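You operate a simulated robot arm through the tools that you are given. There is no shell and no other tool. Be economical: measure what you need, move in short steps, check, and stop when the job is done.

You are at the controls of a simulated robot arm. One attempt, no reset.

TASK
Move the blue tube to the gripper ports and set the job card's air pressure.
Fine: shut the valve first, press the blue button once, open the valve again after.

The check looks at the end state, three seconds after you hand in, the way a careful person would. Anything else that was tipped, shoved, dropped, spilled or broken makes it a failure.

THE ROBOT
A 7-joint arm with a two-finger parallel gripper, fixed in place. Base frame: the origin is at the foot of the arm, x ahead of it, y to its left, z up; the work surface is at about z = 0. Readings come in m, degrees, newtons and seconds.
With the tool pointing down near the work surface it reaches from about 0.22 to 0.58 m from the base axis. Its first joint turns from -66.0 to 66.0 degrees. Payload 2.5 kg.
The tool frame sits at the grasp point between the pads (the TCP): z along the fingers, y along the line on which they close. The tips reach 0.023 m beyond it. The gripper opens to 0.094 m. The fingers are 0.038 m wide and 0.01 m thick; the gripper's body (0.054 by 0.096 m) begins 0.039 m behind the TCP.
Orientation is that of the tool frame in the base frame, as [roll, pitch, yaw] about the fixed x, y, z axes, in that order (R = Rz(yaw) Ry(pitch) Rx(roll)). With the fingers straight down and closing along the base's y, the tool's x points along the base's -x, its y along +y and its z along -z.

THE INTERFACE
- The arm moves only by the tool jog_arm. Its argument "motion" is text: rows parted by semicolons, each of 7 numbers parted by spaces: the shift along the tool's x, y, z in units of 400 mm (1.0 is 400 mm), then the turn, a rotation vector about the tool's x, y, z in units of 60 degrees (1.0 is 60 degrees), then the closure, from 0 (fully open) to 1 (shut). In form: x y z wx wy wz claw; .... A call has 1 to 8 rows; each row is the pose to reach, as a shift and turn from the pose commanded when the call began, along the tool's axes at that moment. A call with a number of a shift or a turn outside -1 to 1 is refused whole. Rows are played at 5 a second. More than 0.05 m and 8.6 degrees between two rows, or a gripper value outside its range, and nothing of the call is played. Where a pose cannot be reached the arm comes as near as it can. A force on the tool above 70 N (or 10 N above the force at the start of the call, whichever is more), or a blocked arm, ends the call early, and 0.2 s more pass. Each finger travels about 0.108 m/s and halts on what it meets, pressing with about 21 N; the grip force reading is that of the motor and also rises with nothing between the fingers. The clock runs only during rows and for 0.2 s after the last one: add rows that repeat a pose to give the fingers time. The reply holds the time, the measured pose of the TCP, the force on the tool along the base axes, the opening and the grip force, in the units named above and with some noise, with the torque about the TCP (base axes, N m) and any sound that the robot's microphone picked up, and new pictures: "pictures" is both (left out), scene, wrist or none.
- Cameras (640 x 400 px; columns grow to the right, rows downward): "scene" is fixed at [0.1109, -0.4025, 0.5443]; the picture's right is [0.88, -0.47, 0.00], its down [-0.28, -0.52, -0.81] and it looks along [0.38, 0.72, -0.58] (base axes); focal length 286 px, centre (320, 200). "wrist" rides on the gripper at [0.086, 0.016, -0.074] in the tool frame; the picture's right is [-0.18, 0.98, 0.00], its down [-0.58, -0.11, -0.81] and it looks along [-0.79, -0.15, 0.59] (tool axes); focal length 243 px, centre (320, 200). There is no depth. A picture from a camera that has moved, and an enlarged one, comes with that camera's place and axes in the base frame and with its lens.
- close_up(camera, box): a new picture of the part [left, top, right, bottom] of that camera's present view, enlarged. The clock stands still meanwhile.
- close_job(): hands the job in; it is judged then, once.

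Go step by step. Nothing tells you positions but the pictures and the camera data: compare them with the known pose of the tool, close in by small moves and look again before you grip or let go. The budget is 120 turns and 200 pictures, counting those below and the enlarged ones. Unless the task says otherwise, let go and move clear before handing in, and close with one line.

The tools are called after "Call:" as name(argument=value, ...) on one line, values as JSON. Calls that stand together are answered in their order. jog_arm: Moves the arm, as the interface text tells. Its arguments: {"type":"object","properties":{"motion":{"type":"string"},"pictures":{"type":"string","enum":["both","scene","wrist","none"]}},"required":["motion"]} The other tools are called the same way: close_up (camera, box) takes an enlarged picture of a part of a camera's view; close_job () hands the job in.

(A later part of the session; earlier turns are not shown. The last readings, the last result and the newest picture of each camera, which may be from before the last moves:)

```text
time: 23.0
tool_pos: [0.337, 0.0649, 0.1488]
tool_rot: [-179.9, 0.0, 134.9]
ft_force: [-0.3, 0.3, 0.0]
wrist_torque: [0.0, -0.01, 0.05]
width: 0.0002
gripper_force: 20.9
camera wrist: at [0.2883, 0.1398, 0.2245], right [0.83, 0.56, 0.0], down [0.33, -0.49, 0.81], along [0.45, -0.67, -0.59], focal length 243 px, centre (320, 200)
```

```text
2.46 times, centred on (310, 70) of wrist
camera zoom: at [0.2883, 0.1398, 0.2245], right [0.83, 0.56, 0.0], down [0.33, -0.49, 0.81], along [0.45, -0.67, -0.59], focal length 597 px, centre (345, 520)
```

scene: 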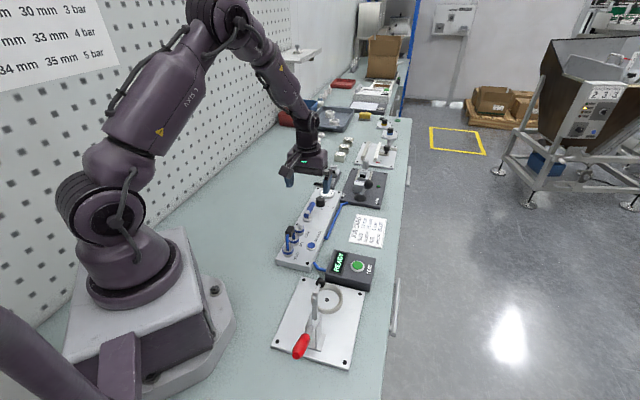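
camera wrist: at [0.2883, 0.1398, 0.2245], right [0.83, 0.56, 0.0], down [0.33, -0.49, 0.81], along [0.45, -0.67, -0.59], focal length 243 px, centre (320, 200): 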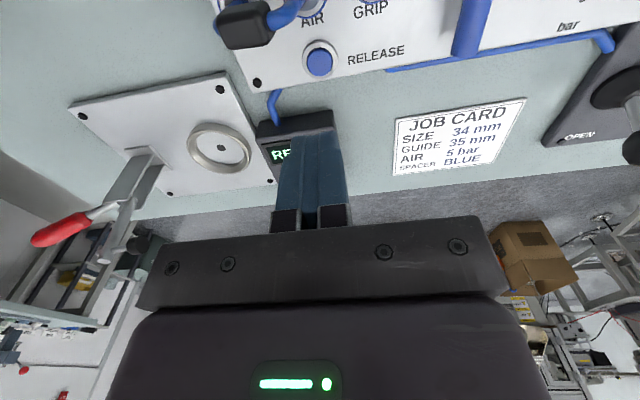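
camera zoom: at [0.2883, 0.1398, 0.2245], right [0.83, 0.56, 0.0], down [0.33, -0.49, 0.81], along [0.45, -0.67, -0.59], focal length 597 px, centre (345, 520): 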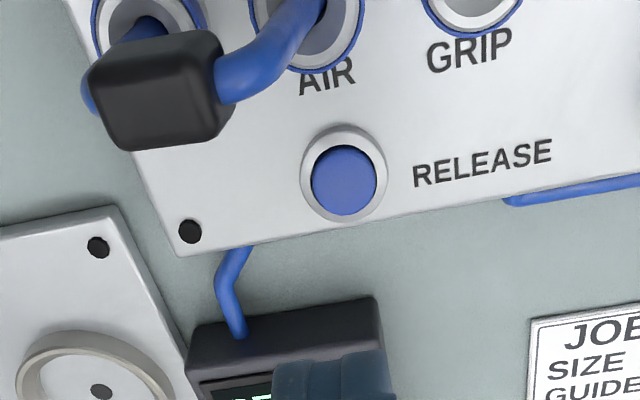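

The release popped the tube loose, and it now leans in its ports. I'll turn to panel heading above it for a proper view.

Call:
jog_arm(motion="0.02 -0.01 -0.05 0 0 -0.133 0.4; 0.04 -0.03 -0.06 0 0 -0.266 0.4; 0.06 -0.045 -0.06 0 0 -0.4 0.4; 0.08 -0.06 -0.06 0 0 -0.533 0.4; 0.1 -0.07 -0.06 0 0 -0.666 0.4; 0.118 -0.083 -0.06 0 0 -0.8 0.4; 0.118 -0.083 -0.06 0 0 -0.93 0.4", pictures="none")

Call:
jog_arm(motion="0 0 0 0 0 -0.112 0.4; 0 0 0 0 0 -0.224 0.4; 0 0 0 0 0 -0.336 0.4; 0 0 0 0 0 -0.448 0.4; 0 0 0 0 0 -0.56 0.4; 0 0 0 0 0 -0.56 0.4", pictures="wrist")

Call:
close_up(camera="scene", box=[270, 210, 320, 260])

Call:
close_up(camera="wrist", box=[240, 0, 400, 120])

```text
time: 24.6
tool_pos: [0.2808, 0.0758, 0.1725]
tool_rot: [180.0, 0.1, -169.3]
ft_force: [0.2, -0.5, -0.9]
wrist_torque: [0.0, 0.01, -0.01]
width: 0.0564
gripper_force: 0.0
```

```text
time: 26.0
tool_pos: [0.2795, 0.0755, 0.1722]
tool_rot: [-180.0, 0.0, -135.7]
ft_force: [-1.1, 0.3, 0.0]
wrist_torque: [0.0, 0.01, -0.01]
width: 0.0564
gripper_force: 0.0
camera wrist: at [0.2082, 0.0284, 0.2485], right [-0.56, 0.83, 0.0], down [0.49, 0.33, 0.81], along [0.67, 0.45, -0.59], focal length 243 px, centre (320, 200)
```

wrist: 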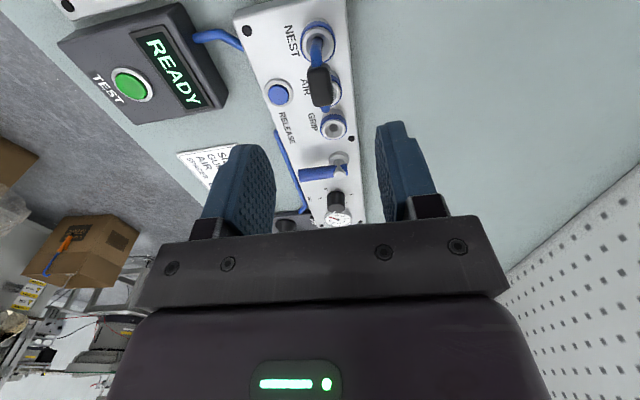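

```text
8.00 times, centred on (295, 235) of scene
camera zoom: at [0.1109, -0.4025, 0.5443], right [0.88, -0.47, 0.0], down [-0.28, -0.52, -0.81], along [0.38, 0.72, -0.58], focal length 2286 px, centre (520, -80)
```

zoom: 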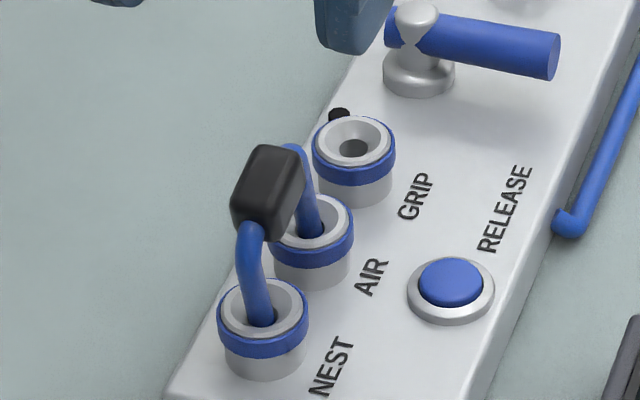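

```text
3.33 times, centred on (320, 60) of wrist
camera zoom: at [0.2082, 0.0284, 0.2485], right [-0.56, 0.83, 0.0], down [0.49, 0.33, 0.81], along [0.67, 0.45, -0.59], focal length 809 px, centre (320, 667)
```

zoom: 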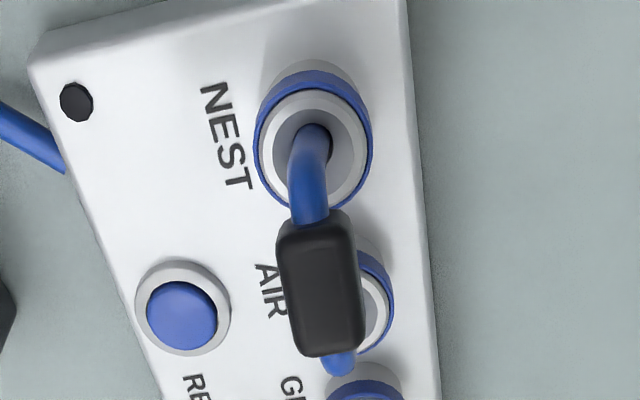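

The tube leans about 10° toward the robot, along its own plane. I'll tilt the tool to match it and approach from above, then look.

Call:
jog_arm(motion="-0.005 -0.001 0.03 0 -0.08 0 0.4; -0.01 -0.001 0.07 0 -0.16 0 0.4; -0.015 -0.001 0.105 0 -0.16 0 0.4; -0.015 -0.001 0.105 0 -0.16 0 0.4", pictures="wrist")

Call:
close_up(camera="scene", box=[260, 190, 330, 260])

Call:
close_up(camera="wrist", box=[220, 0, 440, 180])

```text
time: 27.0
tool_pos: [0.2863, 0.0791, 0.1307]
tool_rot: [180.0, 9.6, -135.7]
ft_force: [-0.1, 0.6, -0.2]
wrist_torque: [-0.03, -0.03, 0.0]
width: 0.0565
gripper_force: 0.1
camera wrist: at [0.2043, 0.0242, 0.191], right [-0.56, 0.83, 0.03], down [0.39, 0.23, 0.89], along [0.73, 0.51, -0.45], focal length 243 px, centre (320, 200)
```

wrist: 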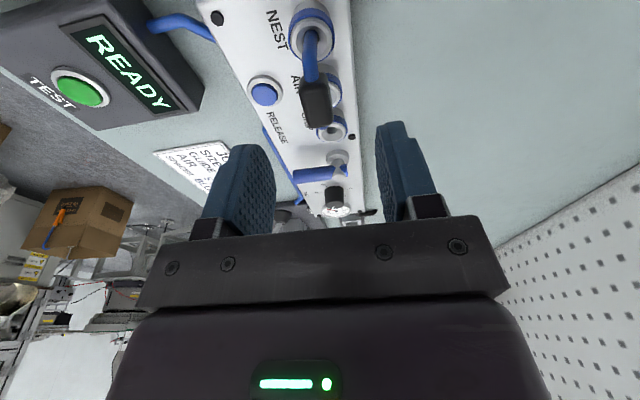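

```text
5.71 times, centred on (295, 225) of scene
camera zoom: at [0.1109, -0.4025, 0.5443], right [0.88, -0.47, 0.0], down [-0.28, -0.52, -0.81], along [0.38, 0.72, -0.58], focal length 1633 px, centre (463, 57)
```

zoom: 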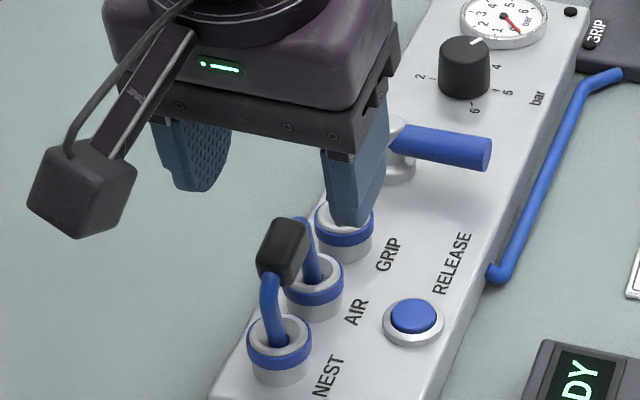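

```text
2.22 times, centred on (330, 90) of wrist
camera zoom: at [0.2043, 0.0242, 0.191], right [-0.56, 0.83, 0.03], down [0.39, 0.23, 0.89], along [0.73, 0.51, -0.45], focal length 539 px, centre (298, 444)
```

zoom: 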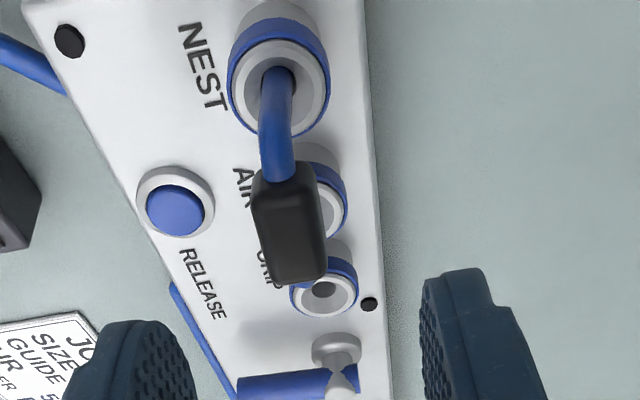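

Call:
jog_arm(motion="0.03 -0.003 0 0 0 0 0.4; 0.03 -0.003 0.05 0 0 0 0.4; 0.03 -0.003 0.075 0 0 0 0.4; 0.03 -0.003 0.075 0 0 0 0.4", pictures="wrist")

Call:
close_up(camera="scene", box=[260, 190, 330, 260])

Call:
close_up(camera="wrist", box=[220, 0, 440, 180])

```text
time: 28.0
tool_pos: [0.282, 0.074, 0.0984]
tool_rot: [179.9, 9.7, -135.8]
ft_force: [0.8, 0.5, 0.4]
wrist_torque: [0.05, 0.0, 0.05]
width: 0.0565
gripper_force: 0.0
camera wrist: at [0.2004, 0.0192, 0.1591], right [-0.56, 0.83, 0.03], down [0.39, 0.23, 0.89], along [0.73, 0.51, -0.45], focal length 243 px, centre (320, 200)
```

wrist: 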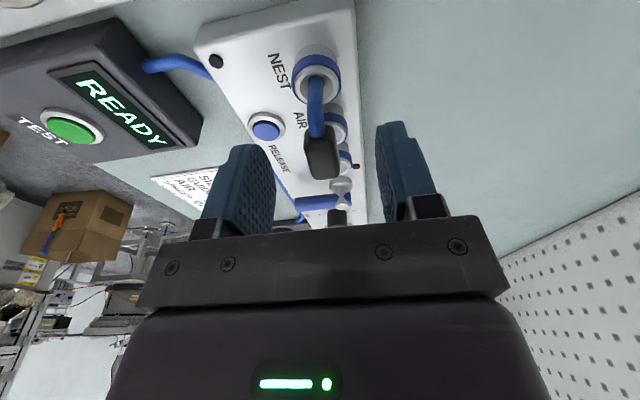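

```text
5.71 times, centred on (295, 225) of scene
camera zoom: at [0.1109, -0.4025, 0.5443], right [0.88, -0.47, 0.0], down [-0.28, -0.52, -0.81], along [0.38, 0.72, -0.58], focal length 1633 px, centre (463, 57)
```

zoom: 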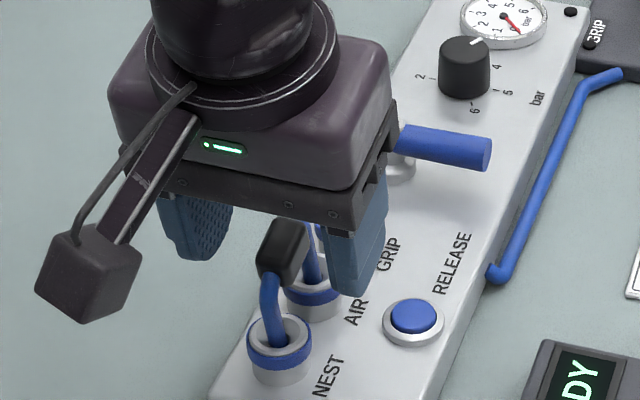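

```text
2.22 times, centred on (330, 90) of wrist
camera zoom: at [0.2004, 0.0192, 0.1591], right [-0.56, 0.83, 0.03], down [0.39, 0.23, 0.89], along [0.73, 0.51, -0.45], focal length 539 px, centre (298, 444)
```

zoom: 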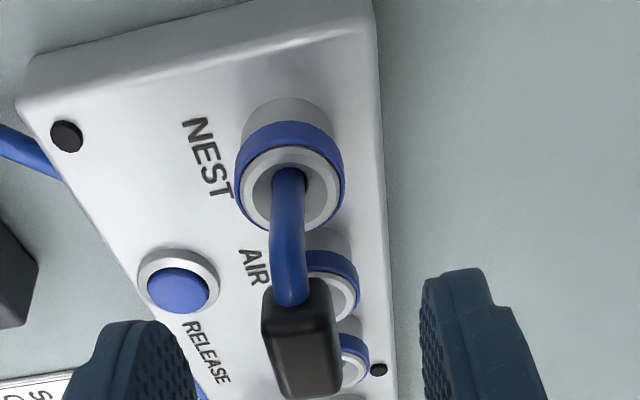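

The block is centred between the pads. I'll go the last 14 mm and close.

Call:
jog_arm(motion="0.004 0 0.02 0 0 0 0.4; 0.004 0 0.035 0 0 0 0.4; 0.004 0 0.035 0 0 0 0.7; 0.004 0 0.035 0 0 0 0.85; 0.004 0 0.035 0 0 0 0.95; 0.004 0 0.035 0 0 0 0.95", pictures="wrist")

Call:
close_up(camera="scene", box=[260, 190, 330, 260])

Call:
close_up(camera="wrist", box=[220, 0, 440, 220])

```text
time: 29.4
tool_pos: [0.282, 0.0757, 0.0841]
tool_rot: [179.9, 9.6, -135.7]
ft_force: [-0.3, 1.1, -0.3]
wrist_torque: [0.11, 0.07, -0.01]
width: 0.0152
gripper_force: 20.6
camera wrist: at [0.2006, 0.0195, 0.1449], right [-0.56, 0.83, 0.03], down [0.39, 0.23, 0.89], along [0.73, 0.51, -0.45], focal length 243 px, centre (320, 200)
```

wrist: 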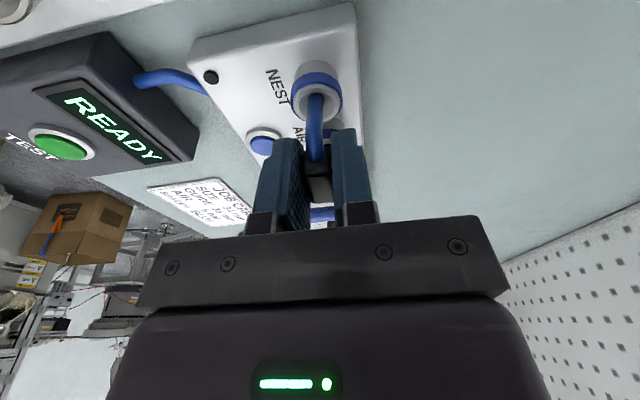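

```text
5.71 times, centred on (295, 225) of scene
camera zoom: at [0.1109, -0.4025, 0.5443], right [0.88, -0.47, 0.0], down [-0.28, -0.52, -0.81], along [0.38, 0.72, -0.58], focal length 1633 px, centre (463, 57)
```

zoom: 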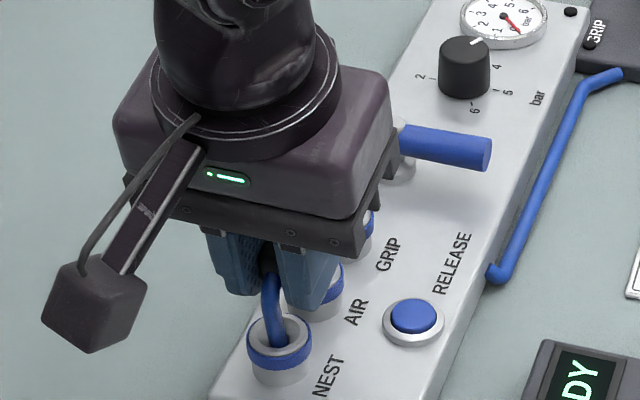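

```text
1.82 times, centred on (330, 110) of wrist
camera zoom: at [0.2006, 0.0195, 0.1449], right [-0.56, 0.83, 0.03], down [0.39, 0.23, 0.89], along [0.73, 0.51, -0.45], focal length 441 px, centre (302, 364)
```

zoom: 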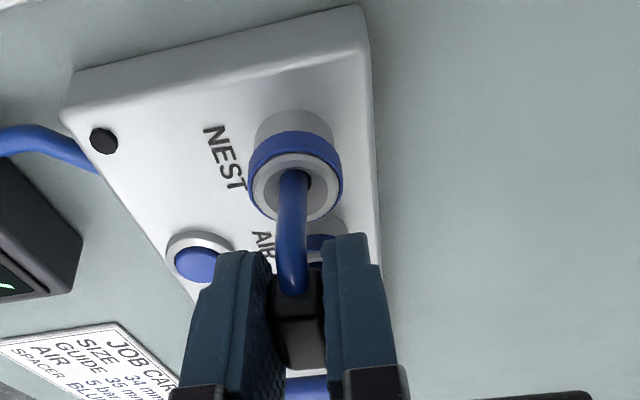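

The block is gripped at 15 mm with almost no side force. I'll pull out along the tool axis.

Call:
jog_arm(motion="0 0 -0.02 0 0 0 0.95; 0 0 -0.045 0 0 0 0.95; 0 0 -0.075 0 0 0 0.95; 0 0 -0.105 0 0 0 0.95; 0 0 -0.14 0 0 0 0.95", pictures="wrist")

Call:
close_up(camera="scene", box=[250, 170, 350, 270])

Call:
close_up(camera="wrist", box=[220, 0, 440, 220])

```text
time: 30.6
tool_pos: [0.2739, 0.0682, 0.1397]
tool_rot: [180.0, 9.6, -135.8]
ft_force: [0.2, 0.1, -0.9]
wrist_torque: [-0.01, 0.02, 0.0]
width: 0.0148
gripper_force: 21.3
camera wrist: at [0.1942, 0.0129, 0.2011], right [-0.56, 0.83, 0.03], down [0.39, 0.23, 0.89], along [0.73, 0.51, -0.45], focal length 243 px, centre (320, 200)
```

wrist: 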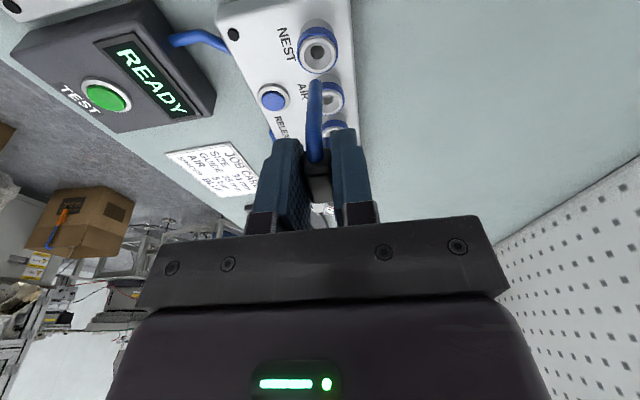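

```text
4.00 times, centred on (300, 220) of scene
camera zoom: at [0.1109, -0.4025, 0.5443], right [0.88, -0.47, 0.0], down [-0.28, -0.52, -0.81], along [0.38, 0.72, -0.58], focal length 1143 px, centre (400, 120)
```

zoom: 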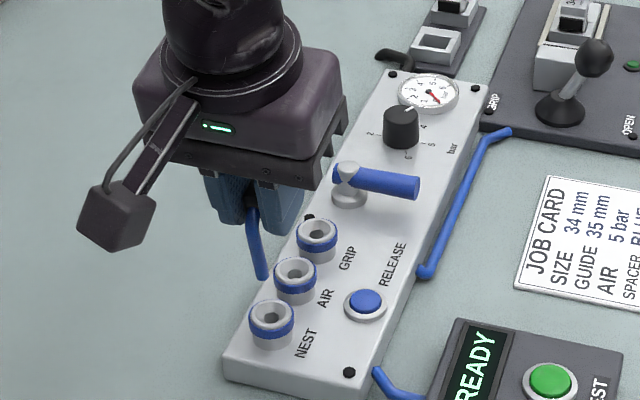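

```text
1.82 times, centred on (330, 110) of wrist
camera zoom: at [0.1942, 0.0129, 0.2011], right [-0.56, 0.83, 0.03], down [0.39, 0.23, 0.89], along [0.73, 0.51, -0.45], focal length 441 px, centre (302, 364)
```

zoom: 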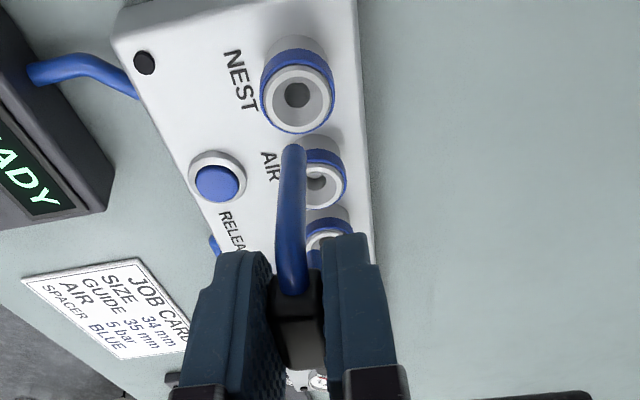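

The tube is out cleanly with its legs roughly along the tool axis. I'll stand it upright and move over the AIR–GRIP pair, midpoint about (0.318, 0.114), staying above the rims.

Call:
jog_arm(motion="-0.04 0 0 0 0.05 0 0.95; -0.08 0.003 0.02 0 0.1 0 0.95; -0.12 0.006 0.04 0 0.16 0 0.95; -0.15 0.006 0.0625 0 0.16 0 0.95; -0.15 0.006 0.0625 0 0.16 0 0.95", pictures="wrist")

Call:
close_up(camera="scene", box=[270, 190, 340, 260])

Call:
close_up(camera="wrist", box=[220, 0, 440, 220])

```text
time: 31.8
tool_pos: [0.3187, 0.1149, 0.1259]
tool_rot: [-180.0, 0.0, -135.8]
ft_force: [0.0, -0.4, 0.0]
wrist_torque: [0.02, 0.02, 0.01]
width: 0.0149
gripper_force: 21.0
camera wrist: at [0.2463, 0.0666, 0.2009], right [-0.55, 0.83, 0.0], down [0.49, 0.33, 0.81], along [0.67, 0.45, -0.59], focal length 243 px, centre (320, 200)
```

wrist: 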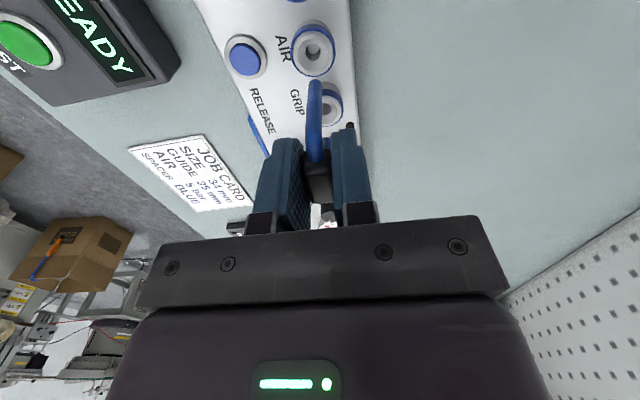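

```text
5.71 times, centred on (305, 225) of scene
camera zoom: at [0.111, -0.4025, 0.5443], right [0.88, -0.47, 0.0], down [-0.28, -0.52, -0.81], along [0.38, 0.72, -0.58], focal length 1633 px, centre (406, 57)
```

zoom: 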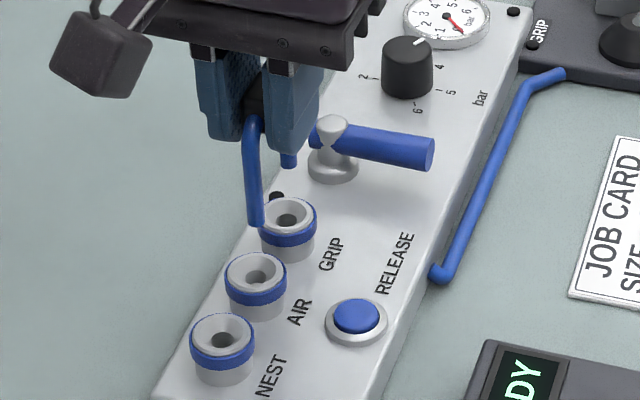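

```text
1.82 times, centred on (330, 110) of wrist
camera zoom: at [0.2463, 0.0666, 0.2009], right [-0.55, 0.83, 0.0], down [0.49, 0.33, 0.81], along [0.67, 0.45, -0.59], focal length 441 px, centre (302, 364)
```

zoom: 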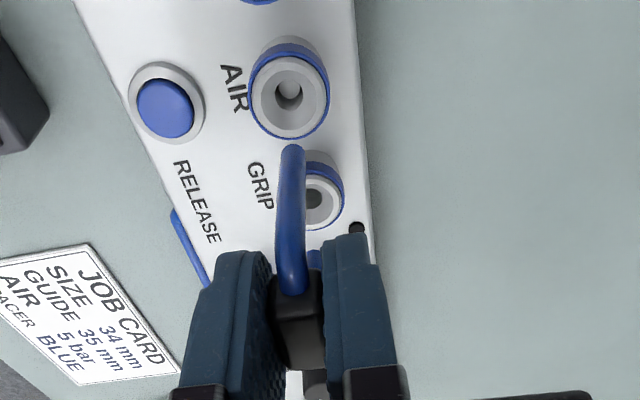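

The legs are a few millimetres too far forward. I'll shift back 4 mm and lower to just above the rims.

Call:
jog_arm(motion="0.01 -0.002 0 0 0 0 0.95; 0.01 -0.002 0.025 0 0 0 0.95; 0.01 -0.002 0.045 0 0 0 0.95; 0.01 -0.002 0.045 0 0 0 0.95", pictures="none")

Call:
close_up(camera="scene", box=[275, 200, 325, 250])

Call:
close_up(camera="wrist", box=[250, 0, 390, 180])

```text
time: 32.8
tool_pos: [0.3171, 0.1101, 0.1067]
tool_rot: [180.0, -0.1, -135.9]
ft_force: [-0.4, 0.3, -0.4]
wrist_torque: [0.04, -0.02, 0.03]
width: 0.015
gripper_force: 21.3
```

```text
8.00 times, centred on (300, 225) of scene
camera zoom: at [0.1109, -0.4025, 0.5443], right [0.88, -0.47, 0.0], down [-0.28, -0.52, -0.81], along [0.38, 0.72, -0.58], focal length 2286 px, centre (480, 0)
```

zoom: 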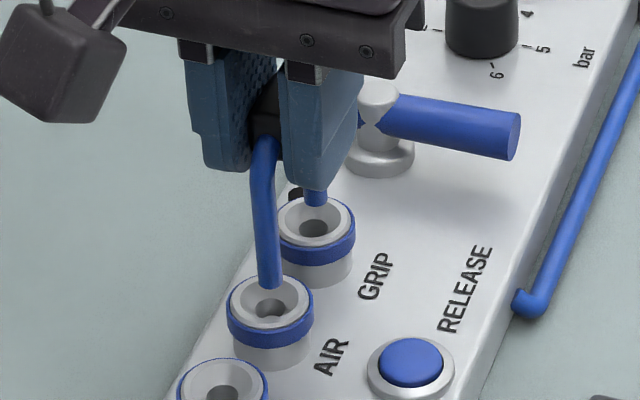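

```text
2.22 times, centred on (320, 90) of wrist
camera zoom: at [0.2435, 0.0632, 0.1831], right [-0.55, 0.83, 0.0], down [0.49, 0.33, 0.81], along [0.67, 0.45, -0.59], focal length 539 px, centre (320, 444)
```

zoom: 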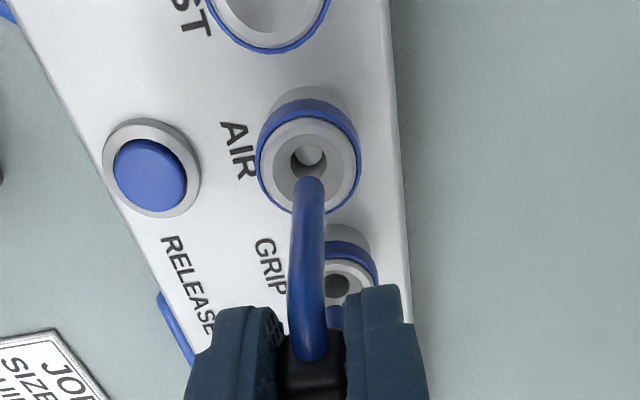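

Both tips line up over the AIR and GRIP holes. I'll lower 9 mm into the funnels and watch the force.

Call:
jog_arm(motion="0.002 0 0.01 0 0 0 0.95; 0.002 0 0.017 0 0 0 0.95; 0.002 0 0.024 0 0 0 0.95", pictures="none")

Call:
close_up(camera="scene", box=[275, 200, 325, 250])

Call:
close_up(camera="wrist", box=[250, 0, 390, 180])

```text
time: 33.6
tool_pos: [0.3168, 0.1106, 0.0969]
tool_rot: [179.9, 0.1, -135.8]
ft_force: [-0.7, -1.2, -0.4]
wrist_torque: [0.01, -0.02, -0.02]
width: 0.015
gripper_force: 20.5
```

```text
8.00 times, centred on (300, 225) of scene
camera zoom: at [0.1109, -0.4025, 0.5443], right [0.88, -0.47, 0.0], down [-0.28, -0.52, -0.81], along [0.38, 0.72, -0.58], focal length 2286 px, centre (480, 0)
```

zoom: 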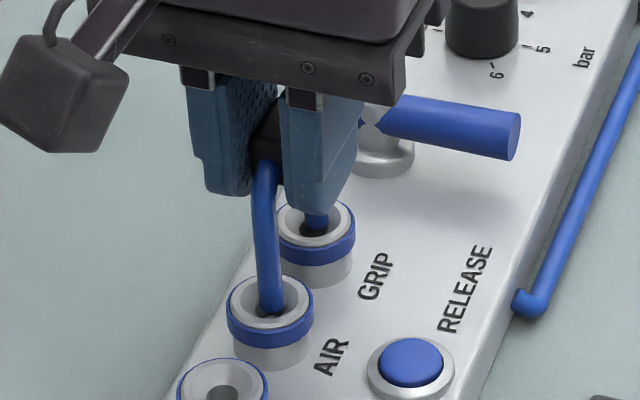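

```text
2.22 times, centred on (320, 90) of wrist
camera zoom: at [0.2432, 0.0628, 0.1737], right [-0.55, 0.83, 0.0], down [0.49, 0.33, 0.81], along [0.67, 0.45, -0.59], focal length 539 px, centre (320, 444)
```

zoom: 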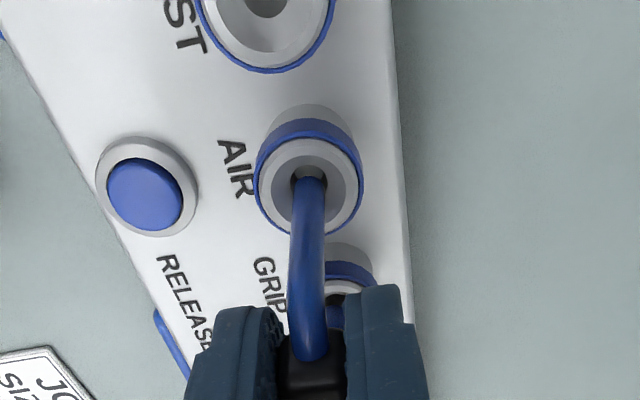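

The tip is entering the hole centrally with no contact. I'll continue down in small steps.

Call:
jog_arm(motion="0.001 0 0.006 0 0 0 0.95; 0.001 0 0.012 0 0 0 0.95; 0.001 0 0.018 0 0 0 0.95", pictures="none")

Call:
close_up(camera="scene", box=[275, 200, 325, 250])

Call:
close_up(camera="wrist", box=[250, 0, 390, 180])

```text
time: 34.4
tool_pos: [0.3164, 0.1095, 0.0901]
tool_rot: [-180.0, 0.0, -135.7]
ft_force: [0.1, 0.2, 0.7]
wrist_torque: [0.0, 0.01, -0.02]
width: 0.0151
gripper_force: 20.7
```

```text
8.00 times, centred on (300, 225) of scene
camera zoom: at [0.1109, -0.4025, 0.5443], right [0.88, -0.47, 0.0], down [-0.28, -0.52, -0.81], along [0.38, 0.72, -0.58], focal length 2286 px, centre (480, 0)
```

zoom: 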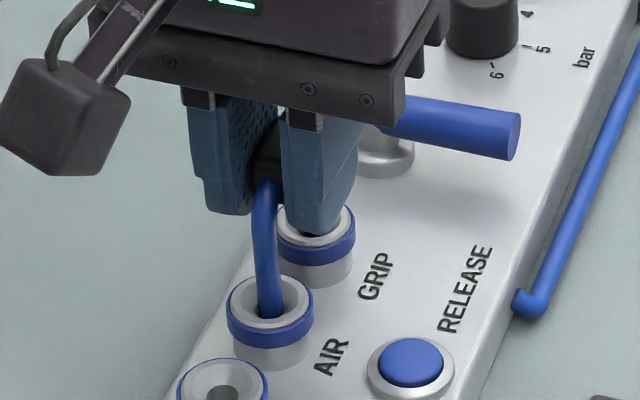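

```text
2.22 times, centred on (320, 90) of wrist
camera zoom: at [0.2428, 0.0625, 0.1664], right [-0.55, 0.83, 0.0], down [0.49, 0.33, 0.81], along [0.67, 0.45, -0.59], focal length 539 px, centre (320, 444)
```

zoom: 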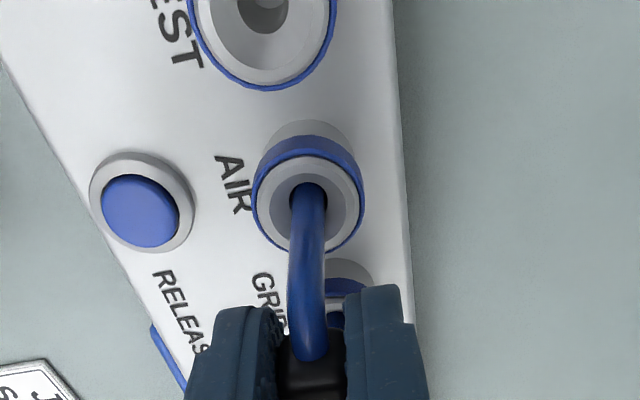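

It is in both holes with no force. I'll keep going until it seats.

Call:
jog_arm(motion="0 0 0.006 0 0 0 0.95; 0 0 0.012 0 0 0 0.95; 0 0 0.018 0 0 0 0.95; 0 0 0.018 0 0 0 0.95", pictures="none")

Call:
close_up(camera="scene", box=[275, 200, 325, 250])

```text
time: 35.4
tool_pos: [0.3168, 0.1102, 0.0834]
tool_rot: [180.0, 0.2, -135.8]
ft_force: [0.2, 2.5, 18.0]
wrist_torque: [-0.06, 0.15, 0.05]
width: 0.0153
gripper_force: 21.7
```

```text
8.00 times, centred on (300, 225) of scene
camera zoom: at [0.1109, -0.4025, 0.5443], right [0.88, -0.47, 0.0], down [-0.28, -0.52, -0.81], along [0.38, 0.72, -0.58], focal length 2286 px, centre (480, 0)
```

zoom: 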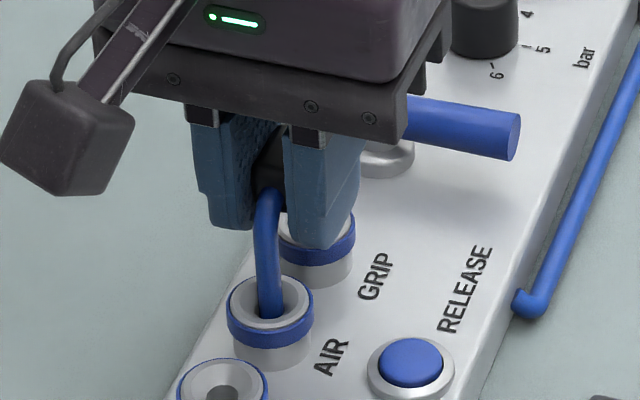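

Resistance starts at z = 0.083. I'll press further to seat it and listen for a click.

Call:
jog_arm(motion="0 0 0.004 0 0 0 0.95; 0 0 0.008 0 0 0 0.95; 0 0 0.008 0 0 0 0.95", pictures="none")

Call:
close_up(camera="scene", box=[275, 200, 325, 250])

Call:
close_up(camera="wrist", box=[250, 0, 390, 240])

```text
time: 36.2
tool_pos: [0.3165, 0.1111, 0.0793]
tool_rot: [-179.9, 0.2, -135.7]
ft_force: [4.9, 3.9, 17.9]
wrist_torque: [0.09, -0.04, 0.03]
width: 0.0152
gripper_force: 20.8
```

```text
8.00 times, centred on (300, 225) of scene
camera zoom: at [0.1109, -0.4025, 0.5443], right [0.88, -0.47, 0.0], down [-0.28, -0.52, -0.81], along [0.38, 0.72, -0.58], focal length 2286 px, centre (480, 0)
```

zoom: 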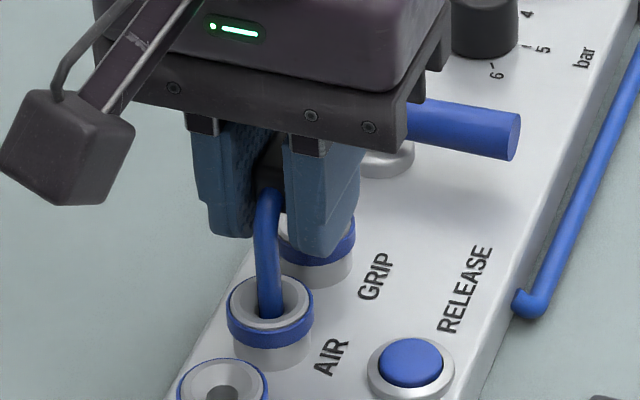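

```text
1.67 times, centred on (320, 120) of wrist
camera zoom: at [0.2433, 0.0628, 0.1561], right [-0.55, 0.83, 0.0], down [0.49, 0.33, 0.81], along [0.67, 0.45, -0.59], focal length 404 px, centre (320, 333)
```

zoom: 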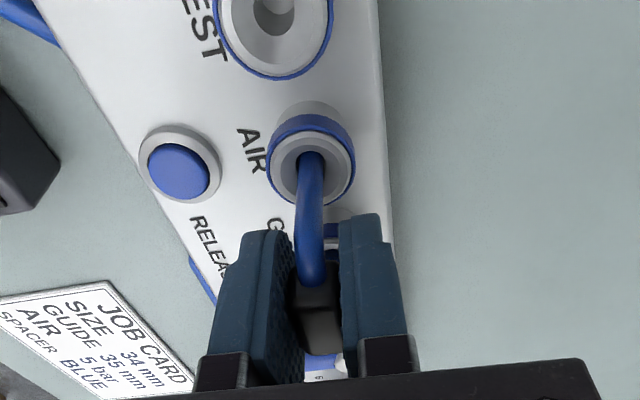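

The pads are sliding on the block and the tube itself no longer moves. Its height matches the original seating. I'll let go, rise and inspect.

Call:
jog_arm(motion="0 0 0 0 0 0 0.6; 0 0 0 0 0 0 0.6; 0 0 -0.05 0 0 0 0.6; 0 0 -0.12 0 0 0 0.6; 0 0 -0.18 0 0 0 0.6", pictures="wrist")

Call:
close_up(camera="scene", box=[270, 200, 330, 260])

Call:
close_up(camera="wrist", box=[250, 0, 390, 180])

```text
time: 37.4
tool_pos: [0.3158, 0.1092, 0.1532]
tool_rot: [-180.0, 0.0, -135.8]
ft_force: [0.7, -0.4, 0.1]
wrist_torque: [-0.01, -0.03, 0.0]
width: 0.0376
gripper_force: 0.0
camera wrist: at [0.2431, 0.0625, 0.2287], right [-0.55, 0.83, 0.0], down [0.49, 0.33, 0.81], along [0.67, 0.45, -0.59], focal length 243 px, centre (320, 200)
```

wrist: 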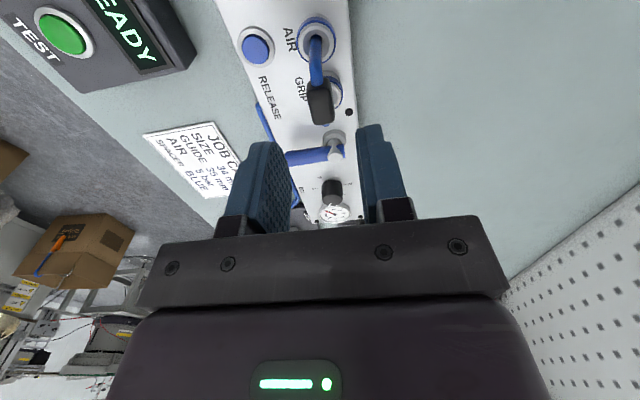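

```text
6.67 times, centred on (300, 230) of scene
camera zoom: at [0.1109, -0.4025, 0.5443], right [0.88, -0.47, 0.0], down [-0.28, -0.52, -0.81], along [0.38, 0.72, -0.58], focal length 1905 px, centre (453, 0)
```

zoom: 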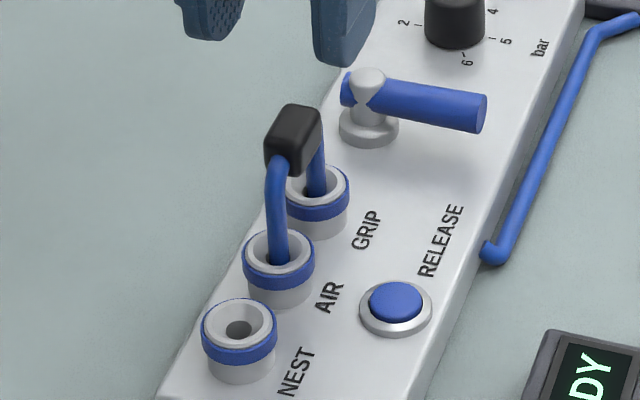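

```text
2.22 times, centred on (320, 90) of wrist
camera zoom: at [0.2431, 0.0625, 0.2287], right [-0.55, 0.83, 0.0], down [0.49, 0.33, 0.81], along [0.67, 0.45, -0.59], focal length 539 px, centre (320, 444)
```

zoom: 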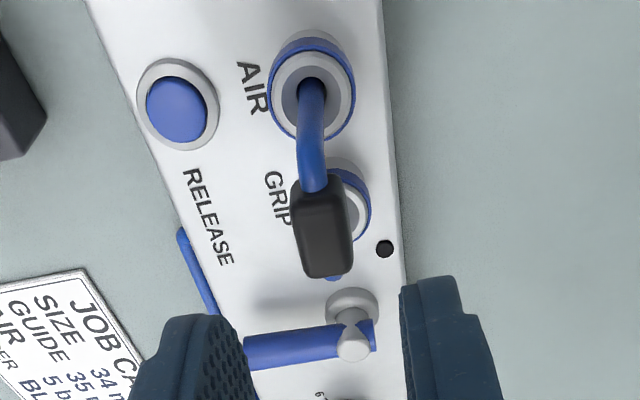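

The tube stands upright bridging AIR and GRIP, at the same height as originally. I'll press gently on the block's top with closed fingers to be sure it's seated.

Call:
jog_arm(motion="-0.002 0 0 0 0 0 1; -0.002 0 0.04 0 0 0 1; -0.002 0 0.075 0 0 0 1; -0.002 0 0.085 0 0 0 1; -0.002 0 0.09 0 0 0 1; -0.002 0 0.095 0 0 0 1", pictures="none")

Call:
close_up(camera="scene", box=[270, 190, 340, 260])

```text
time: 38.8
tool_pos: [0.3172, 0.1114, 0.1145]
tool_rot: [180.0, -0.1, -135.6]
ft_force: [0.2, 0.1, 0.4]
wrist_torque: [-0.01, 0.03, -0.01]
width: 0.0
gripper_force: 21.3
```

```text
5.71 times, centred on (305, 225) of scene
camera zoom: at [0.1109, -0.4025, 0.5443], right [0.88, -0.47, 0.0], down [-0.28, -0.52, -0.81], along [0.38, 0.72, -0.58], focal length 1633 px, centre (406, 57)
```

zoom: 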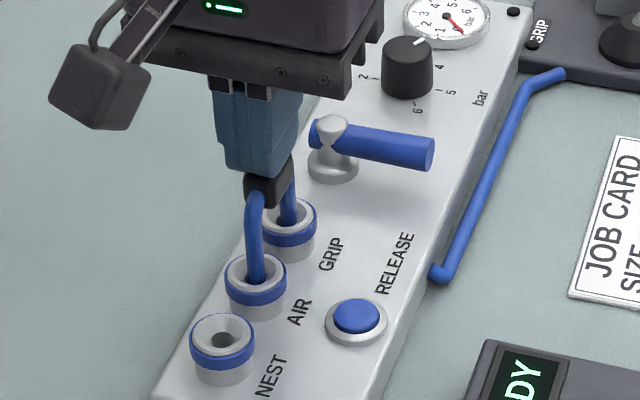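

Call:
jog_arm(motion="0 0 0.005 0 0 0 1; 0 0 0.01 0 0 0 1; 0 0 0.013 0 0 0 1; 0 0 0.016 0 0 0 1", pictures="none")

Call:
close_up(camera="scene", box=[270, 190, 340, 260])

```text
time: 39.8
tool_pos: [0.319, 0.1114, 0.1092]
tool_rot: [-179.8, 0.4, -135.7]
ft_force: [-6.2, -0.8, 52.9]
wrist_torque: [-0.31, 0.49, 0.14]
width: 0.0
gripper_force: 21.0
```

```text
5.71 times, centred on (305, 225) of scene
camera zoom: at [0.1108, -0.4026, 0.5443], right [0.88, -0.47, 0.0], down [-0.28, -0.52, -0.81], along [0.38, 0.72, -0.58], focal length 1633 px, centre (406, 57)
```

zoom: 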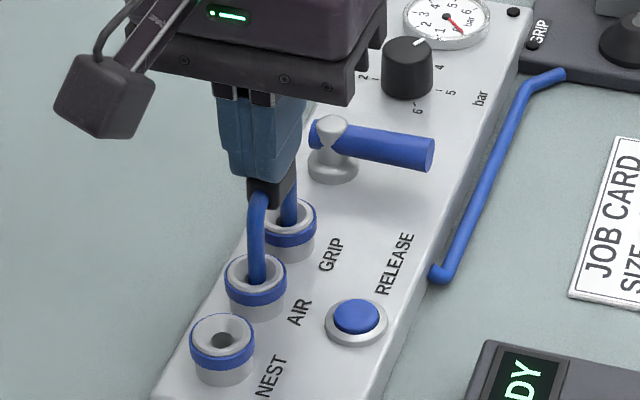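

It holds at 53 N with no movement, so it is seated. Next I rise, turn, and come down on the clockwise side of the lever with closed fingers to push the valve open again.

Call:
jog_arm(motion="0 0 -0.06 0 0 0 1; 0 0 -0.13 0 0 0.133 1; -0.03 -0.02 -0.13 0 0 0.266 1; -0.06 -0.04 -0.13 0 0 0.4 1; -0.09 -0.06 -0.13 0 0 0.533 1; -0.1235 -0.0775 -0.13 0 0 0.666 1; -0.1235 -0.0775 -0.13 0 0 0.8 1; -0.1235 -0.0775 -0.13 0 0 0.93 1", pictures="none")

Call:
jog_arm(motion="0 0 0 0 0 0.112 1; 0 0 0 0 0 0.224 1; 0 0 0 0 0 0.336 1; 0 0 0 0 0 0.448 1; 0 0 0 0 0 0.567 1; 0 0 0 0 0 0.567 1", pictures="wrist")

Call:
close_up(camera="scene", box=[275, 170, 355, 250])

Call:
close_up(camera="wrist", box=[220, 0, 480, 170])

```text
time: 41.6
tool_pos: [0.3735, 0.1232, 0.16]
tool_rot: [-180.0, 0.0, 168.3]
ft_force: [0.5, 0.4, -0.1]
wrist_torque: [-0.01, 0.0, -0.01]
width: 0.0
gripper_force: 20.6
```

```text
time: 43.0
tool_pos: [0.3734, 0.1225, 0.1603]
tool_rot: [179.9, 0.1, 134.3]
ft_force: [-0.3, -0.5, 0.5]
wrist_torque: [0.0, -0.03, -0.01]
width: 0.0
gripper_force: 21.2
camera wrist: at [0.325, 0.197, 0.2356], right [0.83, 0.55, 0.0], down [0.33, -0.49, 0.81], along [0.45, -0.67, -0.59], focal length 243 px, centre (320, 200)
```

wrist: 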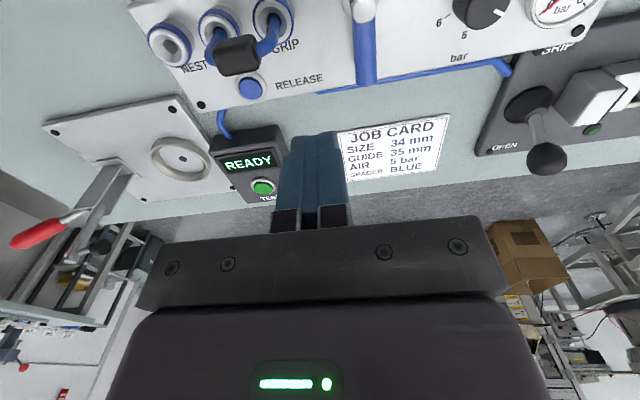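

```text
5.00 times, centred on (315, 210) of scene
camera zoom: at [0.1109, -0.4025, 0.5443], right [0.88, -0.47, 0.0], down [-0.28, -0.52, -0.81], along [0.38, 0.72, -0.58], focal length 1429 px, centre (345, 150)
```

zoom: 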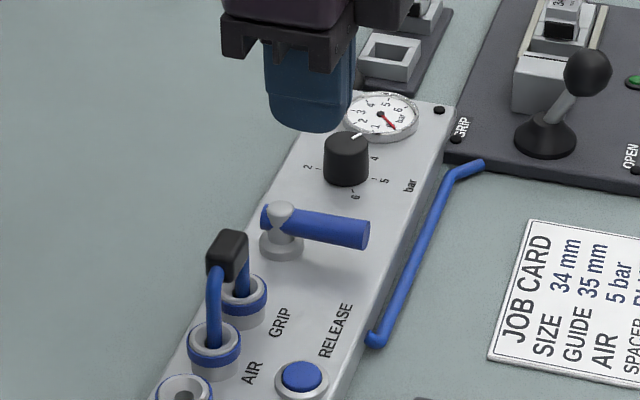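

```text
2.35 times, centred on (350, 85) of wrist
camera zoom: at [0.325, 0.197, 0.2356], right [0.83, 0.55, 0.0], down [0.33, -0.49, 0.81], along [0.45, -0.67, -0.59], focal length 571 px, centre (249, 471)
```

zoom: 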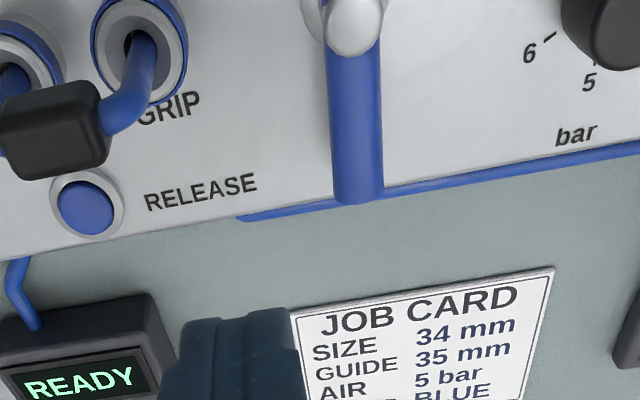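

The lever end is 35 mm along the push direction, as planned. I'll go down beside it.

Call:
jog_arm(motion="0 0 0.06 0 0 0 1; 0 0 0.12 0 0 0 1; 0 0 0.18 0 0 0 1; 0 0 0.22 0 0 0 1; 0 0 0.245 0 0 0 1; 0 0 0.245 0 0 0 1", pictures="wrist")

Call:
close_up(camera="scene", box=[275, 170, 355, 250])

Call:
close_up(camera="wrist", box=[220, 0, 480, 220])

```text
time: 44.4
tool_pos: [0.3732, 0.1229, 0.0618]
tool_rot: [-179.9, -0.1, 134.4]
ft_force: [-0.4, 0.0, -0.3]
wrist_torque: [0.01, -0.01, 0.0]
width: 0.0
gripper_force: 20.7
camera wrist: at [0.325, 0.1972, 0.1375], right [0.83, 0.56, 0.0], down [0.33, -0.49, 0.81], along [0.45, -0.67, -0.59], focal length 243 px, centre (320, 200)
```

wrist: 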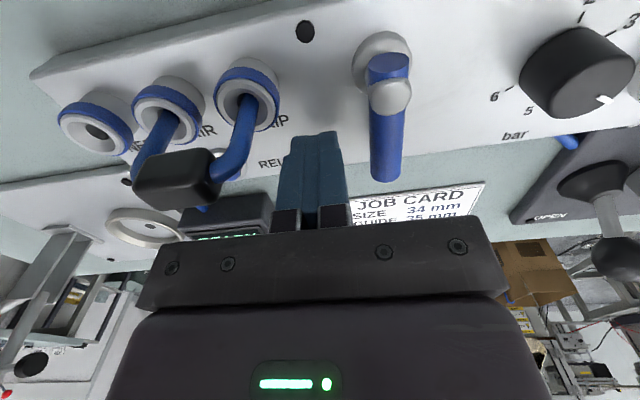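

```text
5.00 times, centred on (315, 210) of scene
camera zoom: at [0.1109, -0.4025, 0.5443], right [0.88, -0.47, 0.0], down [-0.28, -0.52, -0.81], along [0.38, 0.72, -0.58], focal length 1429 px, centre (345, 150)
```

zoom: 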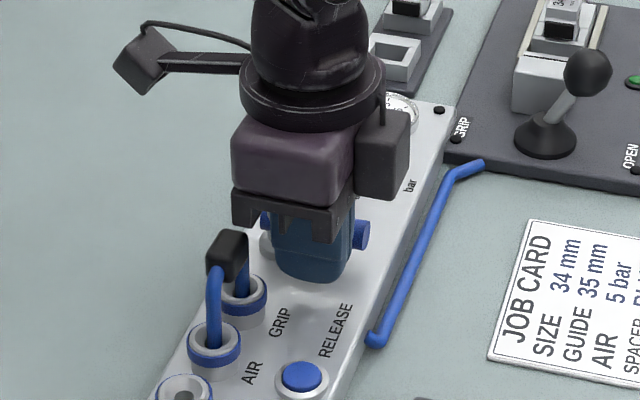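

```text
1.82 times, centred on (350, 110) of wrist
camera zoom: at [0.325, 0.1972, 0.1375], right [0.83, 0.56, 0.0], down [0.33, -0.49, 0.81], along [0.45, -0.67, -0.59], focal length 441 px, centre (266, 364)
```

zoom: 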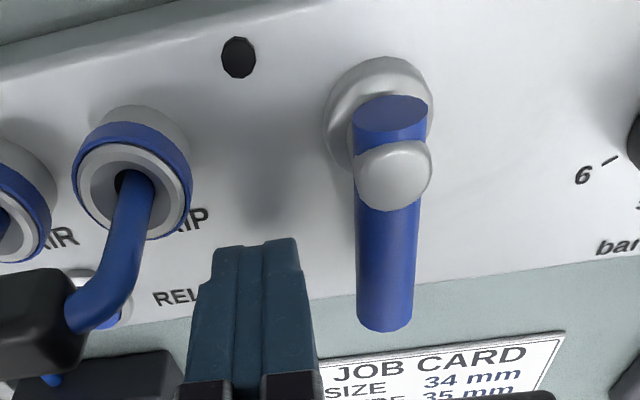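

Call:
jog_arm(motion="0 0.02 0 0 0 0 1; 0 0.0305 0 0 0 0 1; -0.0123 0.0395 0 0 0 0 1; -0.02 0.0535 0 0 0 0 1; -0.02 0.068 0 0 0 0 1; -0.02 0.082 0 0 0 0 1", pictures="wrist")

Call:
close_up(camera="wrist", box=[220, 0, 480, 220])

```text
time: 45.8
tool_pos: [0.402, 0.14, 0.0614]
tool_rot: [179.9, 0.0, 134.4]
ft_force: [-1.6, -1.6, -0.9]
wrist_torque: [-0.03, 0.01, 0.01]
width: 0.0
gripper_force: 20.7
camera wrist: at [0.3537, 0.2143, 0.1374], right [0.83, 0.56, 0.0], down [0.33, -0.49, 0.81], along [0.45, -0.67, -0.59], focal length 243 px, centre (320, 200)
```

wrist: 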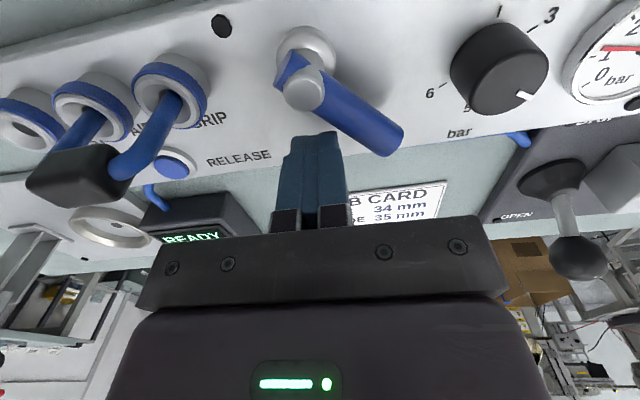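

```text
1.82 times, centred on (350, 110) of wrist
camera zoom: at [0.3537, 0.2143, 0.1374], right [0.83, 0.56, 0.0], down [0.33, -0.49, 0.81], along [0.45, -0.67, -0.59], focal length 441 px, centre (266, 364)
```

zoom: 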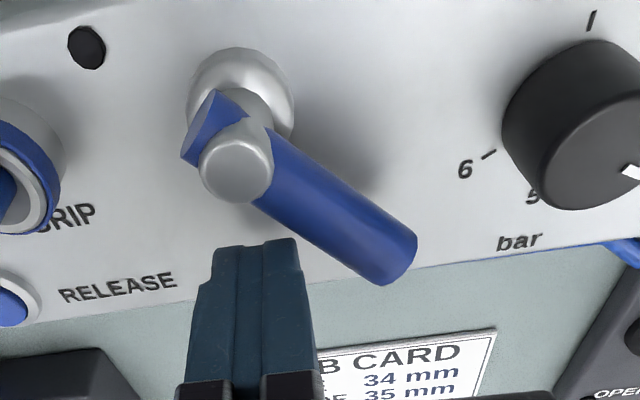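

The lever follows, at about 35° so far. I'll continue the sweep.

Call:
jog_arm(motion="0.003 0.02 0 0 0 0 1; 0.0083 0.041 0 0 0 0 1; 0.02 0.055 0 0 0 0 1; 0.032 0.065 0 0 0 0 1; 0.043 0.071 0 0 0 0 1", pictures="wrist")

Call:
close_up(camera="wrist", box=[220, 0, 480, 220])

Call:
close_up(camera="scene", box=[285, 160, 365, 240])

```text
time: 47.0
tool_pos: [0.4124, 0.1675, 0.0615]
tool_rot: [-179.8, 0.3, 134.2]
ft_force: [8.4, -22.3, 2.6]
wrist_torque: [-0.36, -0.16, 0.21]
width: 0.0
gripper_force: 20.7
camera wrist: at [0.3644, 0.2423, 0.137], right [0.83, 0.55, 0.0], down [0.32, -0.49, 0.81], along [0.45, -0.68, -0.59], focal length 243 px, centre (320, 200)
```

wrist: 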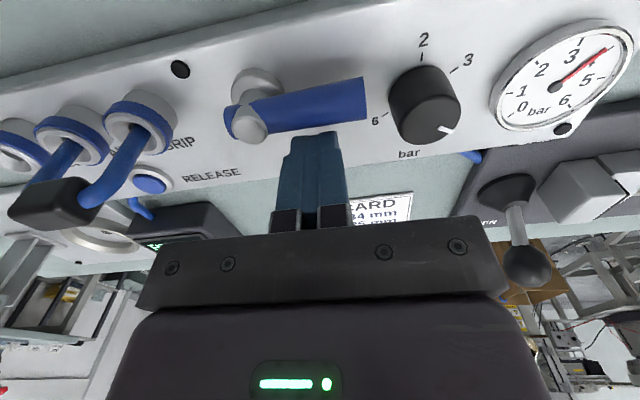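

```text
1.82 times, centred on (350, 110) of wrist
camera zoom: at [0.3644, 0.2423, 0.137], right [0.83, 0.55, 0.0], down [0.32, -0.49, 0.81], along [0.45, -0.68, -0.59], focal length 441 px, centre (266, 364)
```

zoom: 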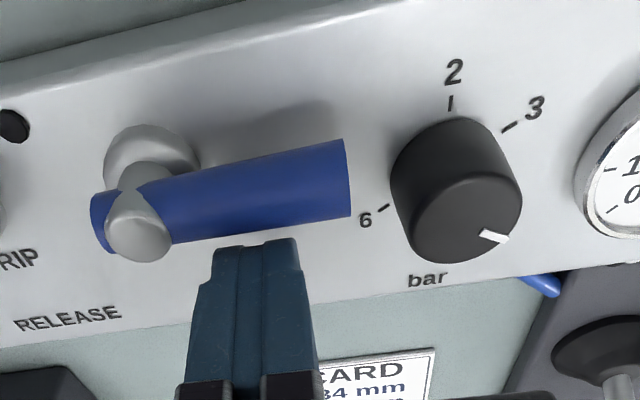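

```text
5.00 times, centred on (325, 200) of scene
camera zoom: at [0.1109, -0.4025, 0.5443], right [0.88, -0.47, 0.0], down [-0.28, -0.52, -0.81], along [0.38, 0.72, -0.58], focal length 1429 px, centre (295, 200)
```

zoom: 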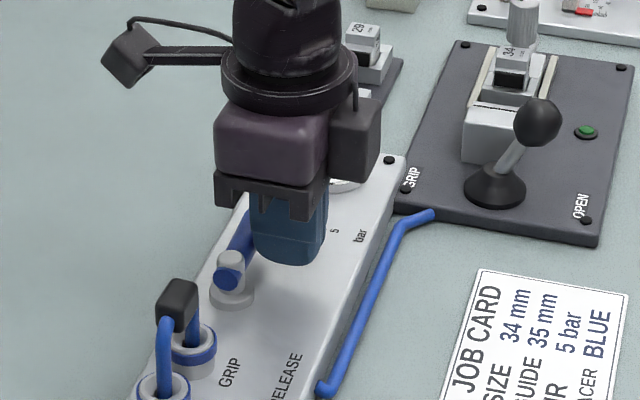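

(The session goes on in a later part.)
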